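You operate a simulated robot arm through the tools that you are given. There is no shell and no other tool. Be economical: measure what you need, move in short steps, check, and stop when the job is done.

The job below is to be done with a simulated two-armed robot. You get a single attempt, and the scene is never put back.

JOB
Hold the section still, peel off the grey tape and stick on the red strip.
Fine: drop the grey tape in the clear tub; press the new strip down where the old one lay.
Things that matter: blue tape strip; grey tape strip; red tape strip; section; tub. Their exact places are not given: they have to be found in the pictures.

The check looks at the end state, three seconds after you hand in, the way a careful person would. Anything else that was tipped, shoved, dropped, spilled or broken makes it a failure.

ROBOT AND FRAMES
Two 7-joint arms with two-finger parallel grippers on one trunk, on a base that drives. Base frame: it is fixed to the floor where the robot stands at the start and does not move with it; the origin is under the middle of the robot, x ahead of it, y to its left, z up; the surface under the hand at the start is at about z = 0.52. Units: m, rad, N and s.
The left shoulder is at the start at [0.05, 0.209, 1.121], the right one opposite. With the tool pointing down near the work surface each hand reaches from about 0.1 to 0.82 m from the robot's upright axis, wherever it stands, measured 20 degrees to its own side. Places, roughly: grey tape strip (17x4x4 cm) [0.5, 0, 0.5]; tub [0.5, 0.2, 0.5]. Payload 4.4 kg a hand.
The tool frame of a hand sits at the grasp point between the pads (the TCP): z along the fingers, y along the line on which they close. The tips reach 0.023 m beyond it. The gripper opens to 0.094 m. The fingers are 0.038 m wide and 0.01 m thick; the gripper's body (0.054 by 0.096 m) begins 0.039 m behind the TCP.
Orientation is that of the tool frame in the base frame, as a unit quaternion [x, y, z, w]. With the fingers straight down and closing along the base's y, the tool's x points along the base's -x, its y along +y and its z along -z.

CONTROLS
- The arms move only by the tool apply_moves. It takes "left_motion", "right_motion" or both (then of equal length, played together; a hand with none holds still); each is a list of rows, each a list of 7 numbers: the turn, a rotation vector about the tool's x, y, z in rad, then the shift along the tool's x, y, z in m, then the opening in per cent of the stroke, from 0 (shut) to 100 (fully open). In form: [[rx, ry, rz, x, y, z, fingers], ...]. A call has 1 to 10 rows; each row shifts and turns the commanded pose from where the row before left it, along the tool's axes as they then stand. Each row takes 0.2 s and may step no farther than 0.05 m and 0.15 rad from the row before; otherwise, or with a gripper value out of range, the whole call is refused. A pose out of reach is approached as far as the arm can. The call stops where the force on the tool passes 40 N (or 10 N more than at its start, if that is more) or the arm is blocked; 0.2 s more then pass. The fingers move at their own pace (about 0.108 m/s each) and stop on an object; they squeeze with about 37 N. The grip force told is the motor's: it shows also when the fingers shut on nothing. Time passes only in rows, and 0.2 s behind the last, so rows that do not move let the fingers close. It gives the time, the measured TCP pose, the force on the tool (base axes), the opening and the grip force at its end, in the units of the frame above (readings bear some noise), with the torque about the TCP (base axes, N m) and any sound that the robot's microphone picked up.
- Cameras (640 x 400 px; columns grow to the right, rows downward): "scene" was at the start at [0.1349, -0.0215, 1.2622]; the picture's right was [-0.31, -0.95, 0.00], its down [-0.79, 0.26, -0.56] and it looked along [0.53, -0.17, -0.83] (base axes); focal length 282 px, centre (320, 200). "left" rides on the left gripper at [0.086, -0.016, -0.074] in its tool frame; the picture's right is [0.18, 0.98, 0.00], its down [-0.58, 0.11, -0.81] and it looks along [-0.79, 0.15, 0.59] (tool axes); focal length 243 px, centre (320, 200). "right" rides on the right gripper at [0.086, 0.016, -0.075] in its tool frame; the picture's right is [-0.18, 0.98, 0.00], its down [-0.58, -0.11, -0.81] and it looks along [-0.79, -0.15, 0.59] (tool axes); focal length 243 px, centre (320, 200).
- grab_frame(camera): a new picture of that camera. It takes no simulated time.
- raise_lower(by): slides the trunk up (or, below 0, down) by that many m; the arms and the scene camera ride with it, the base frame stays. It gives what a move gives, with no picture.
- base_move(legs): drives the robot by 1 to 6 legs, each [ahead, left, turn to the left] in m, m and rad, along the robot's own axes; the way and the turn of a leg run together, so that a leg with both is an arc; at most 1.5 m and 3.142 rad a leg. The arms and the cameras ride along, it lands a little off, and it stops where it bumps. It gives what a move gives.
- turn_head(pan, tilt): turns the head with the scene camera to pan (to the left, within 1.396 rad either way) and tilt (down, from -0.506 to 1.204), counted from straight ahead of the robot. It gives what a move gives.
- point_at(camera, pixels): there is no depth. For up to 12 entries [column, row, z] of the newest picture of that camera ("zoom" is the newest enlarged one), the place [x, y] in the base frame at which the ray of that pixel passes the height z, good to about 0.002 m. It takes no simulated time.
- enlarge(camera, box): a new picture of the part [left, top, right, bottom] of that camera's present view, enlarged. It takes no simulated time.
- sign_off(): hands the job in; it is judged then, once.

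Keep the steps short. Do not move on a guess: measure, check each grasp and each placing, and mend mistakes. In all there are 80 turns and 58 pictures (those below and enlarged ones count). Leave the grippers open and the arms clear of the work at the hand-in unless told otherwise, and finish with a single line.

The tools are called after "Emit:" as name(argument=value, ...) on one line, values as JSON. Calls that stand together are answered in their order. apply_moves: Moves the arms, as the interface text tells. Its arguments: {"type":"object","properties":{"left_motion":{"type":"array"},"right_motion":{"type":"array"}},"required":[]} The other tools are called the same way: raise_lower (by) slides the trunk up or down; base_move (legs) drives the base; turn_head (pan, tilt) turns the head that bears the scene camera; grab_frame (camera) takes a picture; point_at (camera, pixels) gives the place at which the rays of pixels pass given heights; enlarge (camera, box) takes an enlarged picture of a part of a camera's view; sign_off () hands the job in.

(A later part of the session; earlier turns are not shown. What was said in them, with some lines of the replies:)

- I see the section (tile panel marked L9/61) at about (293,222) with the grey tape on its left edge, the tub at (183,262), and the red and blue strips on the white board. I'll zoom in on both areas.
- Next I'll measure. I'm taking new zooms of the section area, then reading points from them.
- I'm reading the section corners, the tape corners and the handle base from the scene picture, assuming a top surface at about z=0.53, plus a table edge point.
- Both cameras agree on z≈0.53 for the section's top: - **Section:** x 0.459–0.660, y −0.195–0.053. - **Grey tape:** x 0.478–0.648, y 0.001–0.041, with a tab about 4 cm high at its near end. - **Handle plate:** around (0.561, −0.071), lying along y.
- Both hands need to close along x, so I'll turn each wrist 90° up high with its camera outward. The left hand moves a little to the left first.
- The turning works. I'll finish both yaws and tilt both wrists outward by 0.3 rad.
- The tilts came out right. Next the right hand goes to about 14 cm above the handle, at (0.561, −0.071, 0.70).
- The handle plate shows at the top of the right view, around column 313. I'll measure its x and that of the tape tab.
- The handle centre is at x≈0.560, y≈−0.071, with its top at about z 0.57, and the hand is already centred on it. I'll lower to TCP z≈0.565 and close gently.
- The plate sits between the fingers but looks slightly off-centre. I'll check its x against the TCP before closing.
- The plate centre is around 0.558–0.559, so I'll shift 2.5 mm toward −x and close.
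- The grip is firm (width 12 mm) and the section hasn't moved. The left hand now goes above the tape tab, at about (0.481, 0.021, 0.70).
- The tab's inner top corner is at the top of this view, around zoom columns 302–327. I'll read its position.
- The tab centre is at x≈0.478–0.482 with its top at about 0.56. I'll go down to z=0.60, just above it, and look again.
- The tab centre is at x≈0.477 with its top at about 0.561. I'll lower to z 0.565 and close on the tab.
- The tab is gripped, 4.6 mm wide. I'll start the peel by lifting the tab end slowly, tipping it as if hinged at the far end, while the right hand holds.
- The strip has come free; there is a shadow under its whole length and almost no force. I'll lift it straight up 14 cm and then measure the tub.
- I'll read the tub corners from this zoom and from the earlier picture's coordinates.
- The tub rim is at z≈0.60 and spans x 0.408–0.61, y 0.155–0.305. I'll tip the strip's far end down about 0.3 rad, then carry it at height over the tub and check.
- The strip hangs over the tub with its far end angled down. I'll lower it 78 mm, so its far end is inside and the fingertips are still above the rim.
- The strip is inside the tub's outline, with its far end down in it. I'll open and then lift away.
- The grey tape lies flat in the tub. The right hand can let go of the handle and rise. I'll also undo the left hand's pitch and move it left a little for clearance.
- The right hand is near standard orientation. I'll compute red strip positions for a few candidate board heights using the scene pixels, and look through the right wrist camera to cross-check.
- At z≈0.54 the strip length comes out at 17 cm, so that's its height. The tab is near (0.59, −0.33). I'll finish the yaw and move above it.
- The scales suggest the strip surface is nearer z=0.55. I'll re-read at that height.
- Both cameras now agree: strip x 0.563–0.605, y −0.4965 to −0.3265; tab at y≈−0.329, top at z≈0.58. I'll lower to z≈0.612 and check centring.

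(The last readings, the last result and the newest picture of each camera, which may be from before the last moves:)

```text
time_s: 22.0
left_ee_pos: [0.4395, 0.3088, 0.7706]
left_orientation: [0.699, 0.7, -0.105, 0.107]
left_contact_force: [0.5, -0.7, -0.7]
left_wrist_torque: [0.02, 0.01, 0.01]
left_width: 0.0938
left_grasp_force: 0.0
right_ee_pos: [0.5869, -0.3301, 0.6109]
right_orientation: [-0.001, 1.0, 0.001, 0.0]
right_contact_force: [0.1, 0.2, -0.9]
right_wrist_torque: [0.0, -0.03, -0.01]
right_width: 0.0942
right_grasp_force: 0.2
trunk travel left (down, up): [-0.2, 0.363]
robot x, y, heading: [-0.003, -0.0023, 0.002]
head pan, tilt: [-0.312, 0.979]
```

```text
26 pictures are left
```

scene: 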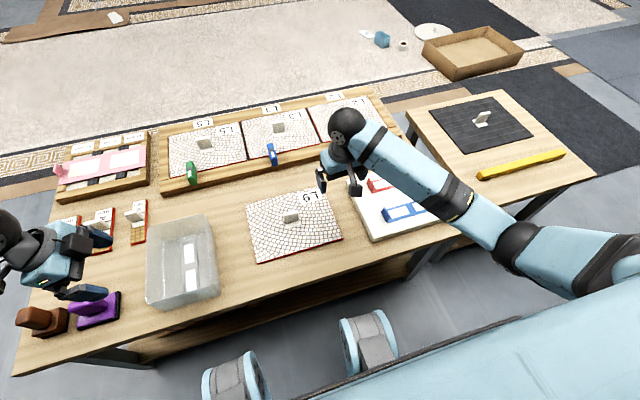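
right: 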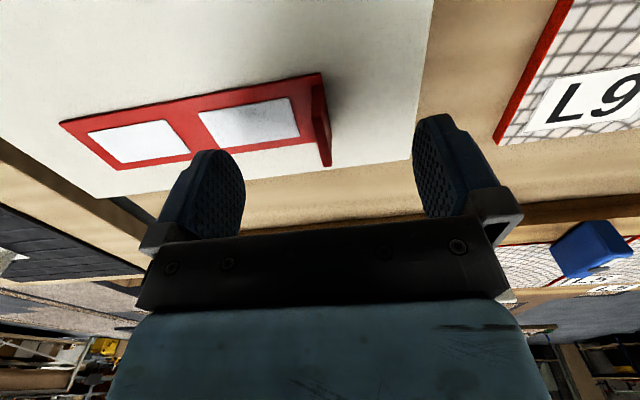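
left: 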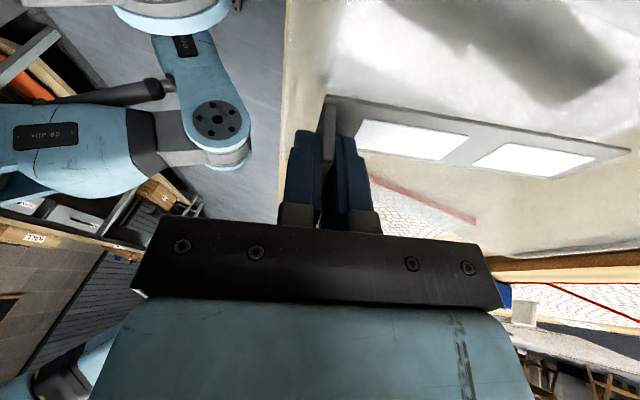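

Emit:
point_at(camera="right", pixels=[[325, 164, 0.58], [332, 162, 0.58], [314, 86, 0.58], [324, 85, 0.58], [319, 144, 0.552], [60, 122, 0.552], [115, 169, 0.552]])

```text
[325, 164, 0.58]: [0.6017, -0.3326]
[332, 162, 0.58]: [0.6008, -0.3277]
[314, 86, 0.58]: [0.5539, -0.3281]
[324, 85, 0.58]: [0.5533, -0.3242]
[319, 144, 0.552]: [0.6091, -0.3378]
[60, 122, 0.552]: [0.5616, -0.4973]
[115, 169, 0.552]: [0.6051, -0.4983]
```

The tab centre is at about (0.583, −0.329). I'll lower to z=0.580 and close.

Emit:
apply_moves(right_motion=[[0, 0, 0, 0.003, 0.001, 0.031, 100], [0, 0, 0, 0, 0, 0, 40], [0, 0, 0, 0, 0, 0, 20], [0, 0, 0, 0, 0, 0, 0], [0, 0, 0, 0, 0, 0, 0]])

Emit:
grab_frame(camera="right")

```text
time_s: 23.2
left_ee_pos: [0.4391, 0.3098, 0.7722]
left_orientation: [0.699, 0.699, -0.106, 0.106]
left_contact_force: [-0.4, -0.3, 0.4]
left_wrist_torque: [0.02, -0.01, 0.01]
left_width: 0.0941
left_grasp_force: 0.0
right_ee_pos: [0.5809, -0.3281, 0.5789]
right_orientation: [-0.001, 1.0, 0.0, -0.001]
right_contact_force: [0.0, 0.6, 0.2]
right_wrist_torque: [0.01, 0.01, 0.04]
right_width: 0.0048
right_grasp_force: 37.3
trunk travel left (down, up): [-0.2, 0.363]
robot x, y, heading: [0.0005, 0.002, 0.003]
head pan, tilt: [-0.312, 0.979]
```

```text
25 pictures are left
```

right: 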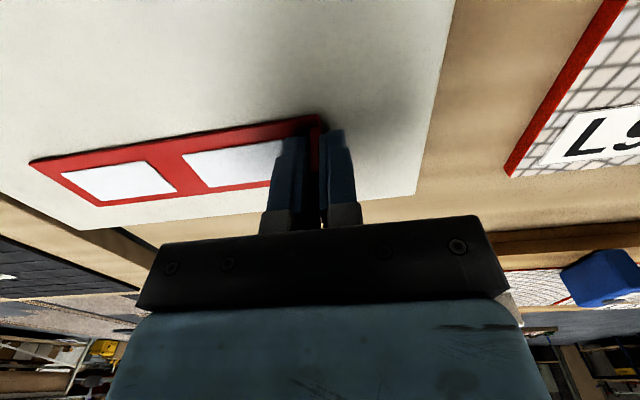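

Gripped at 4.8 mm. I'll lift gently and then higher.

Emit:
apply_moves(right_motion=[[0, 0, 0, 0, 0, -0.005, 0], [0, 0, 0, 0, 0, -0.01, 0], [0, 0, 0, 0, 0, -0.03, 0], [0, 0, 0, 0, 0, -0.04, 0], [0, 0, 0, 0, 0, -0.04, 0], [0, 0, 0, 0, 0, -0.04, 0]])

Emit:
grab_frame(camera="right")

Emit:
grab_frame(camera="scene")

```text
time_s: 24.6
left_ee_pos: [0.4396, 0.3086, 0.7708]
left_orientation: [0.699, 0.699, -0.106, 0.106]
left_contact_force: [0.8, -0.3, 0.1]
left_wrist_torque: [0.03, 0.0, 0.02]
left_width: 0.0941
left_grasp_force: 0.0
right_ee_pos: [0.5836, -0.3248, 0.744]
right_orientation: [0.0, 1.0, 0.001, 0.0]
right_contact_force: [0.0, -0.9, 0.4]
right_wrist_torque: [0.01, -0.02, 0.01]
right_width: 0.0046
right_grasp_force: 36.9
trunk travel left (down, up): [-0.2, 0.363]
robot x, y, heading: [-0.0025, 0.0028, 0.002]
head pan, tilt: [-0.312, 0.979]
```

```text
24 pictures are left
```

right: 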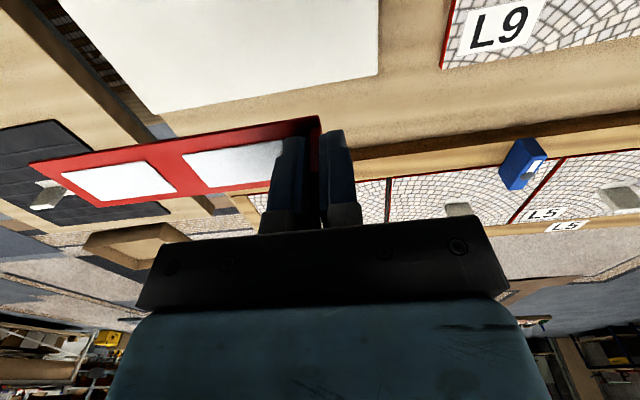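

```text
23 pictures are left
```

scene: 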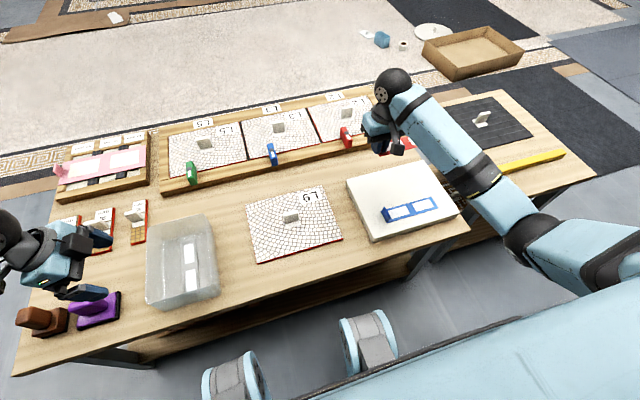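

The red strip is held and level, and the blue one is untouched. I'll rotate the right hand 90° so the tab faces the robot.

Emit:
apply_moves(right_motion=[[0, 0, -0.15, 0, 0, 0, 0], [0, 0, -0.15, 0, 0, 0, 0], [0, 0, -0.15, 0, 0, 0, 0], [0, 0, -0.15, 0, 0, 0, 0], [0, 0, -0.15, 0, 0, 0, 0], [0, 0, -0.15, 0, 0, 0, 0], [0, 0, -0.15, 0, 0, 0, 0], [0, 0, -0.15, 0, 0, 0, 0], [0, 0, -0.15, 0, 0, 0, 0], [0, 0, -0.15, 0, 0, 0, 0]])

Emit:
apply_moves(right_motion=[[0, 0, -0.071, 0, 0, 0, 0], [0, 0, 0, -0.0432, 0.0132, 0, 0], [0, 0, 0, -0.0432, 0.0132, 0, 0], [0, 0, 0, -0.0432, 0.0132, 0, 0], [0, 0, 0, -0.0432, 0.0132, 0, 0], [0, 0, 0, -0.0432, 0.0132, 0, 0], [0, 0, 0, -0.0432, 0.0132, 0, 0], [0, 0, 0, -0.0432, 0.0132, 0, 0], [0, 0, 0, -0.0432, 0.0132, 0, 0]])

Emit:
grab_frame(camera="scene")

Emit:
grab_frame(camera="right")

```text
time_s: 26.8
left_ee_pos: [0.4379, 0.3085, 0.7699]
left_orientation: [0.699, 0.699, -0.105, 0.106]
left_contact_force: [-0.3, -0.5, 0.3]
left_wrist_torque: [0.01, -0.03, -0.02]
left_width: 0.0942
left_grasp_force: 0.1
right_ee_pos: [0.5834, -0.3284, 0.745]
right_orientation: [-0.682, 0.731, 0.0, 0.001]
right_contact_force: [-0.3, -0.1, -0.2]
right_wrist_torque: [0.02, 0.02, 0.01]
right_width: 0.0045
right_grasp_force: 37.0
trunk travel left (down, up): [-0.2, 0.363]
robot x, y, heading: [-0.0035, 0.0019, -0.003]
head pan, tilt: [-0.312, 0.979]
```

```text
time_s: 28.8
left_ee_pos: [0.4387, 0.3086, 0.7707]
left_orientation: [0.699, 0.699, -0.106, 0.106]
left_contact_force: [-0.1, 0.3, -1.1]
left_wrist_torque: [-0.02, 0.01, 0.02]
left_width: 0.0943
left_grasp_force: 0.1
right_ee_pos: [0.478, 0.0157, 0.7445]
right_orientation: [-0.707, 0.707, -0.001, -0.001]
right_contact_force: [-0.4, 0.1, -0.9]
right_wrist_torque: [0.0, 0.04, 0.03]
right_width: 0.0048
right_grasp_force: 37.0
trunk travel left (down, up): [-0.2, 0.363]
robot x, y, heading: [0.0006, 0.0009, 0.001]
head pan, tilt: [-0.312, 0.979]
```

```text
22 pictures are left
```

scene: 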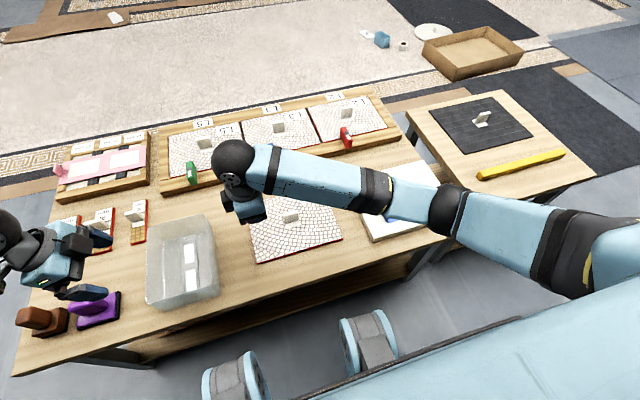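

```text
21 pictures are left
```

right: 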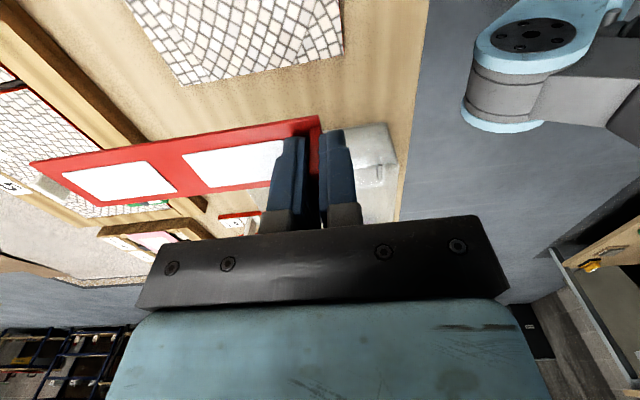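

I'll check the strip's lateral position and angle in the hand at its current height (top surface z≈0.717).

Emit:
point_at(camera="right", pixels=[[30, 163, 0.716], [100, 206, 0.716], [312, 117, 0.716], [320, 118, 0.716]])

Emit:
enlarge(camera="scene", box=[230, 180, 350, 270])

```text
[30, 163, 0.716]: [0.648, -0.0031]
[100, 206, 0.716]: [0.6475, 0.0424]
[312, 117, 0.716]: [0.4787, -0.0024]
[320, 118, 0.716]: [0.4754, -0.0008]
```

```text
4.44 times, centred on (290, 225) of scene
```

zoom: 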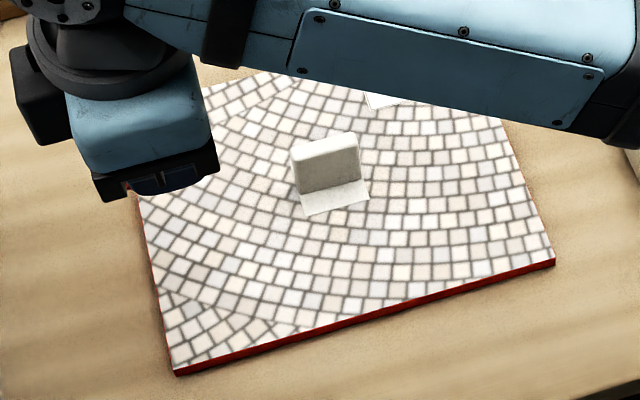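

The strip lines up in x (0.477–0.648) and is about 2 mm short in y. I'll correct that and lower to about 15 mm above the section.

Emit:
apply_moves(right_motion=[[0, 0, 0, -0.002, 0, 0.0424, 0], [0, 0, 0, 0, 0, 0.0424, 0], [0, 0, 0, 0, 0, 0.0424, 0], [0, 0, 0, 0, 0, 0.0424, 0]])

Emit:
grab_frame(camera="right")

Emit:
enlarge(camera="left", box=[160, 0, 480, 200])

```text
time_s: 29.8
left_ee_pos: [0.4378, 0.3085, 0.7707]
left_orientation: [0.699, 0.699, -0.107, 0.106]
left_contact_force: [0.8, -0.7, -0.6]
left_wrist_torque: [0.0, 0.01, 0.01]
left_width: 0.0941
left_grasp_force: 0.1
right_ee_pos: [0.4803, 0.0207, 0.5743]
right_orientation: [-0.707, 0.707, -0.001, 0.0]
right_contact_force: [0.5, -0.3, -0.4]
right_wrist_torque: [-0.02, -0.01, -0.03]
right_width: 0.0046
right_grasp_force: 36.8
trunk travel left (down, up): [-0.2, 0.363]
robot x, y, heading: [0.0028, -0.0012, 0.001]
head pan, tilt: [-0.312, 0.979]
```

```text
19 pictures are left
```

right: 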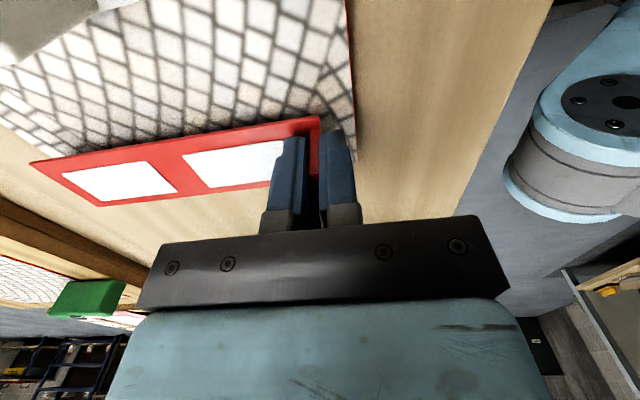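

```text
2.00 times, centred on (320, 100) of left
```

zoom: 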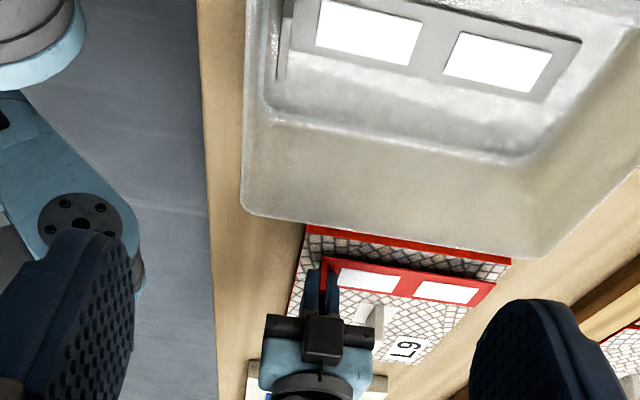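

I'll compare the strip corners with the target at this height.

Emit:
point_at(camera="right", pixels=[[30, 163, 0.547], [100, 206, 0.547], [318, 118, 0.547], [355, 160, 0.53], [345, 10, 0.53]])

Emit:
point_at(camera="zoom", pixels=[[493, 285, 0.547], [475, 306, 0.547], [322, 256, 0.547], [509, 265, 0.53], [305, 226, 0.53]])

```text
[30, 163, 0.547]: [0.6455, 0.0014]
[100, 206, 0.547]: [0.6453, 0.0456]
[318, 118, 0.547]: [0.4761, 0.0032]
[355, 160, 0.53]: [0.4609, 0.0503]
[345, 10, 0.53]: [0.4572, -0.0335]
```

```text
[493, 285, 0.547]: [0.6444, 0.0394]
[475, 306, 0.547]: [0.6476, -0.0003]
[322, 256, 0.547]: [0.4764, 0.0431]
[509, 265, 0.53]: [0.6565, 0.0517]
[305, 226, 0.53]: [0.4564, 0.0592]
```

It is within about 1–2 mm. I'll lower in small steps until contact shows.

Emit:
apply_moves(right_motion=[[0, 0, 0, 0, -0.001, 0.006, 0], [0, 0, 0, 0, 0, 0.005, 0], [0, 0, 0, 0, 0, 0.002, 0], [0, 0, 0, 0, 0, 0.002, 0]])

```text
time_s: 30.8
left_ee_pos: [0.4394, 0.3091, 0.7708]
left_orientation: [0.699, 0.7, -0.105, 0.106]
left_contact_force: [0.1, 0.1, 0.0]
left_wrist_torque: [-0.01, 0.0, 0.01]
left_width: 0.0941
left_grasp_force: 0.0
right_ee_pos: [0.4779, 0.0206, 0.5605]
right_orientation: [0.707, -0.707, 0.0, 0.0]
right_contact_force: [0.4, -1.0, -0.1]
right_wrist_torque: [-0.01, 0.03, 0.02]
right_width: 0.0046
right_grasp_force: 37.3
trunk travel left (down, up): [-0.2, 0.363]
robot x, y, heading: [0.0013, 0.0003, 0.003]
head pan, tilt: [-0.312, 0.979]
```

No contact yet, so I'll continue down in 1 mm steps.

Emit:
apply_moves(right_motion=[[0, 0, 0, 0, 0, 0.001, 0], [0, 0, 0, 0, 0, 0.001, 0], [0, 0, 0, 0, 0, 0.001, 0], [0, 0, 0, 0, 0, 0.001, 0]])

Emit:
enlarge(camera="left", box=[280, 90, 440, 190])

```text
time_s: 31.8
left_ee_pos: [0.439, 0.3089, 0.7713]
left_orientation: [0.699, 0.699, -0.106, 0.106]
left_contact_force: [-0.8, -0.9, 0.9]
left_wrist_torque: [0.03, 0.02, 0.01]
left_width: 0.0939
left_grasp_force: 0.1
right_ee_pos: [0.4792, 0.0205, 0.5575]
right_orientation: [-0.707, 0.707, -0.001, 0.0]
right_contact_force: [0.3, -2.1, 8.0]
right_wrist_torque: [-0.02, -0.04, -0.03]
right_width: 0.0047
right_grasp_force: 37.0
trunk travel left (down, up): [-0.2, 0.363]
robot x, y, heading: [-0.0027, -0.0013, 0.003]
head pan, tilt: [-0.312, 0.979]
```

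```text
4.00 times, centred on (360, 140) of left
```

zoom: 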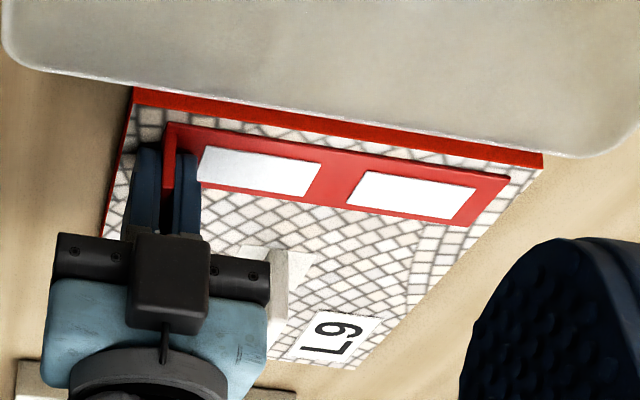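

Contact at 8 N, and it is well placed. I'll press a bit harder here, then open the fingers.

Emit:
apply_moves(right_motion=[[0, 0, 0, 0, 0, 0.001, 0], [0, 0, 0, 0, 0, 0.001, 0], [0, 0, 0, 0, 0, 0, 0], [0, 0, 0, 0, 0, 0, 0]])

Emit:
enlarge(camera="left", box=[280, 90, 440, 190])

```text
time_s: 32.8
left_ee_pos: [0.4384, 0.3089, 0.7734]
left_orientation: [0.699, 0.7, -0.104, 0.107]
left_contact_force: [0.0, -0.3, -0.2]
left_wrist_torque: [0.02, -0.01, 0.01]
left_width: 0.0941
left_grasp_force: 0.0
right_ee_pos: [0.4782, 0.0201, 0.5562]
right_orientation: [0.707, -0.707, 0.002, -0.002]
right_contact_force: [3.8, -0.2, 31.8]
right_wrist_torque: [0.05, -0.01, 0.0]
right_width: 0.0046
right_grasp_force: 36.8
trunk travel left (down, up): [-0.2, 0.363]
robot x, y, heading: [-0.0007, -0.0003, -0.002]
head pan, tilt: [-0.312, 0.979]
```

```text
4.00 times, centred on (360, 140) of left
```

zoom: 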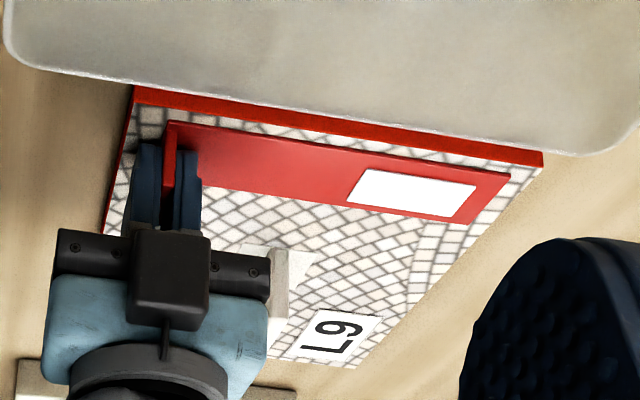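

Pressing at the tab cleared the first white pad, so that half is bonded. The far white pad still needs pressing. I'll ease off, open a little, rise, then close the fingers and move above the far pad.

Emit:
apply_moves(right_motion=[[0, 0, 0, 0, 0, -0.0015, 0], [0, 0, 0, 0, 0, 0, 12], [0, 0, 0, 0, 0, 0, 12], [0, 0, 0, 0, 0, -0.01, 12], [0, 0, 0, 0, 0, -0.03, 30], [0, 0, 0, 0, 0, -0.035, 30], [0, 0, 0, 0, -0.043, 0, 0], [0, 0, 0, 0, -0.043, 0, 0], [0, 0, 0, 0, -0.042, 0, 0]])

Emit:
enlarge(camera="left", box=[280, 90, 440, 190])

```text
time_s: 34.8
left_ee_pos: [0.4391, 0.3094, 0.7709]
left_orientation: [0.699, 0.699, -0.106, 0.106]
left_contact_force: [0.7, -0.2, 0.0]
left_wrist_torque: [-0.01, 0.0, 0.0]
left_width: 0.0939
left_grasp_force: 0.1
right_ee_pos: [0.6119, 0.0197, 0.6294]
right_orientation: [0.708, -0.706, 0.0, 0.001]
right_contact_force: [0.5, 0.0, -0.6]
right_wrist_torque: [0.01, -0.02, 0.0]
right_width: 0.0003
right_grasp_force: 36.8
trunk travel left (down, up): [-0.2, 0.363]
robot x, y, heading: [-0.0026, 0.0021, 0.006]
head pan, tilt: [-0.312, 0.979]
```

```text
4.00 times, centred on (360, 140) of left
```

zoom: 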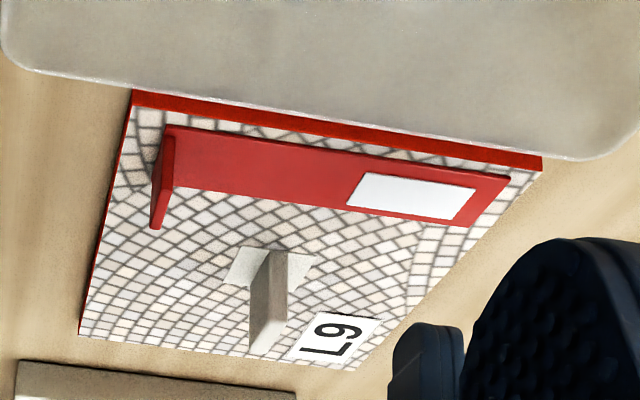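

Emit:
point_at(camera="zoom", pixels=[[364, 171, 0.534], [476, 188, 0.534], [347, 205, 0.534], [456, 221, 0.534], [510, 177, 0.534], [176, 126, 0.534]])

```text
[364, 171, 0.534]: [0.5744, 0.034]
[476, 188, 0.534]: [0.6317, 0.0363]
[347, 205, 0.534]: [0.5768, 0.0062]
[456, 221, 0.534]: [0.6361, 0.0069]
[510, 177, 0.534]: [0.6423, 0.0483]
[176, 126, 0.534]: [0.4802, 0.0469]
```

The far pad is centred at about (0.605, 0.021). I'll shift 6 mm and descend to just above it.

Emit:
apply_moves(right_motion=[[0, 0, 0, -0.001, 0.006, 0.03, 0], [0, 0, 0, 0, 0, 0.03, 0], [0, 0, 0, 0, 0, 0.009, 0], [0, 0, 0, 0, 0, 0.002, 0], [0, 0, 0, 0, 0, 0.001, 0]])

```text
time_s: 36.0
left_ee_pos: [0.4371, 0.3078, 0.7703]
left_orientation: [0.699, 0.699, -0.106, 0.106]
left_contact_force: [0.0, -0.5, -0.2]
left_wrist_torque: [0.02, -0.01, -0.01]
left_width: 0.0937
left_grasp_force: 0.1
right_ee_pos: [0.6018, 0.0213, 0.5578]
right_orientation: [0.708, -0.707, 0.0, 0.0]
right_contact_force: [0.1, -0.7, -0.3]
right_wrist_torque: [-0.02, 0.01, -0.01]
right_width: 0.0002
right_grasp_force: 37.0
trunk travel left (down, up): [-0.2, 0.363]
robot x, y, heading: [0.0017, 0.0026, -0.002]
head pan, tilt: [-0.312, 0.979]
```

Emit:
apply_moves(right_motion=[[0, 0, 0, 0, 0, 0.001, 0], [0, 0, 0, 0, 0, 0.001, 0], [0, 0, 0, 0, 0, 0.001, 0], [0, 0, 0, 0, 0, 0, 0]])

Emit:
enlarge(camera="left", box=[280, 90, 440, 190])

```text
time_s: 37.0
left_ee_pos: [0.4384, 0.3094, 0.771]
left_orientation: [0.699, 0.699, -0.105, 0.106]
left_contact_force: [-0.8, -0.8, -0.4]
left_wrist_torque: [-0.03, 0.02, -0.02]
left_width: 0.0941
left_grasp_force: 0.1
right_ee_pos: [0.6009, 0.0211, 0.5565]
right_orientation: [-0.707, 0.707, -0.001, 0.0]
right_contact_force: [2.2, 0.4, 8.6]
right_wrist_torque: [0.0, -0.07, 0.0]
right_width: 0.0002
right_grasp_force: 37.6
trunk travel left (down, up): [-0.2, 0.363]
robot x, y, heading: [-0.0009, -0.0005, -0.006]
head pan, tilt: [-0.312, 0.979]
```

```text
4.00 times, centred on (360, 140) of left
```

zoom: 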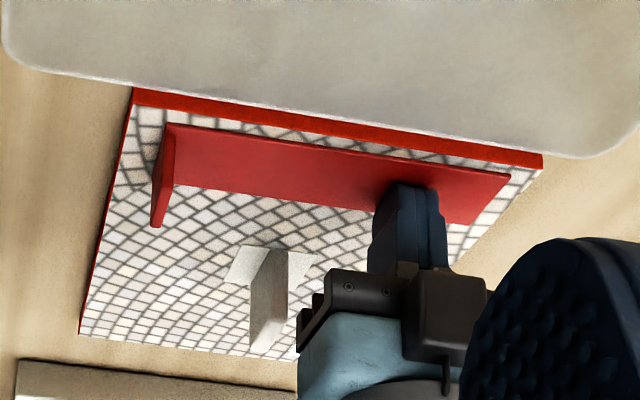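

At 8.6 N the second pad has cleared. One more millimetre of press, then I'll rise, open the hand and back off to the right.

Emit:
apply_moves(right_motion=[[0, 0, 0, 0, 0, 0.001, 0], [0, 0, 0, 0, 0, 0, 0], [0, 0, 0, 0, 0, -0.02, 0], [0, 0, 0, 0, 0, -0.05, 0], [0, 0, 0, 0, 0, -0.05, 0], [0, 0, 0, 0, 0, -0.05, 100], [0, 0, 0, 0.05, 0, 0, 100], [0, 0, 0, 0.05, 0, 0, 100], [0, 0, 0, 0.05, 0, 0, 100], [0, 0, 0, 0.05, 0, 0, 100]])

Emit:
apply_moves(right_motion=[[0, 0, 0, 0.05, 0, 0, 100], [0, 0, 0, 0.05, 0, 0, 100], [0, 0, 0, 0.05, 0, 0, 100], [0, 0, 0, 0.05, 0, 0, 100]])

Emit:
grab_frame(camera="scene")

Emit:
enlarge(camera="scene", box=[240, 180, 350, 270])

```text
time_s: 39.2
left_ee_pos: [0.4385, 0.3087, 0.771]
left_orientation: [0.699, 0.699, -0.105, 0.105]
left_contact_force: [0.7, 0.6, 0.4]
left_wrist_torque: [0.02, 0.01, -0.06]
left_width: 0.094
left_grasp_force: 0.2
right_ee_pos: [0.5996, -0.1768, 0.7246]
right_orientation: [0.708, -0.706, 0.0, 0.0]
right_contact_force: [0.5, -0.8, 0.0]
right_wrist_torque: [0.03, -0.01, -0.03]
right_width: 0.0939
right_grasp_force: 0.0
trunk travel left (down, up): [-0.2, 0.363]
robot x, y, heading: [0.0008, -0.0009, -0.0]
head pan, tilt: [-0.312, 0.979]
```

```text
time_s: 40.2
left_ee_pos: [0.4381, 0.3086, 0.7708]
left_orientation: [0.699, 0.699, -0.106, 0.106]
left_contact_force: [0.2, 0.0, -0.6]
left_wrist_torque: [-0.03, 0.0, 0.03]
left_width: 0.0938
left_grasp_force: 0.1
right_ee_pos: [0.6006, -0.3789, 0.7256]
right_orientation: [0.707, -0.707, 0.0, 0.0]
right_contact_force: [0.2, 0.5, 0.5]
right_wrist_torque: [0.01, 0.02, -0.02]
right_width: 0.0939
right_grasp_force: 0.0
trunk travel left (down, up): [-0.2, 0.363]
robot x, y, heading: [-0.004, -0.0006, -0.0]
head pan, tilt: [-0.312, 0.979]
```

```text
13 pictures are left
```

scene: 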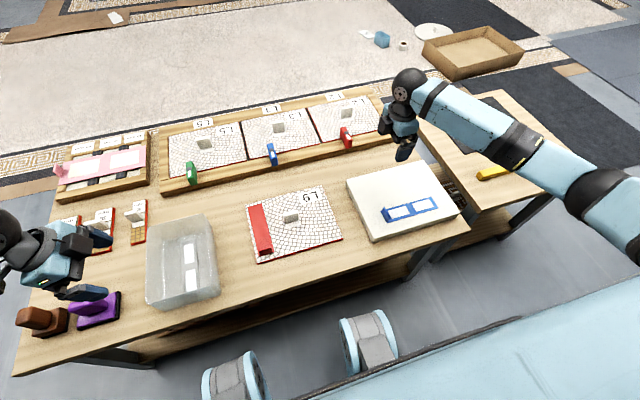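

```text
4.44 times, centred on (295, 225) of scene
```

zoom: 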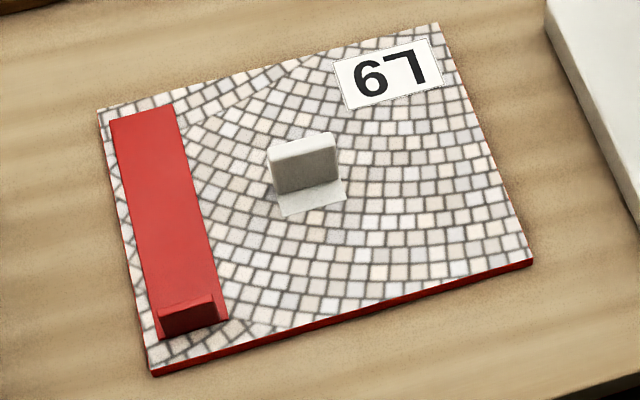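

The red strip lies where the grey one was, within about 2–3 mm, with both pads pressed. The section hasn't moved, the grey tape is in the tub, and the blue strip is untouched. Both hands are open and clear, so I'm handing in.

Emit:
sign_off()

```text
The job is handed in.
```

The grey tape is peeled off and in the tub, and the red strip is pressed down where it lay, about 2–3 mm off at most, with the section unmoved.
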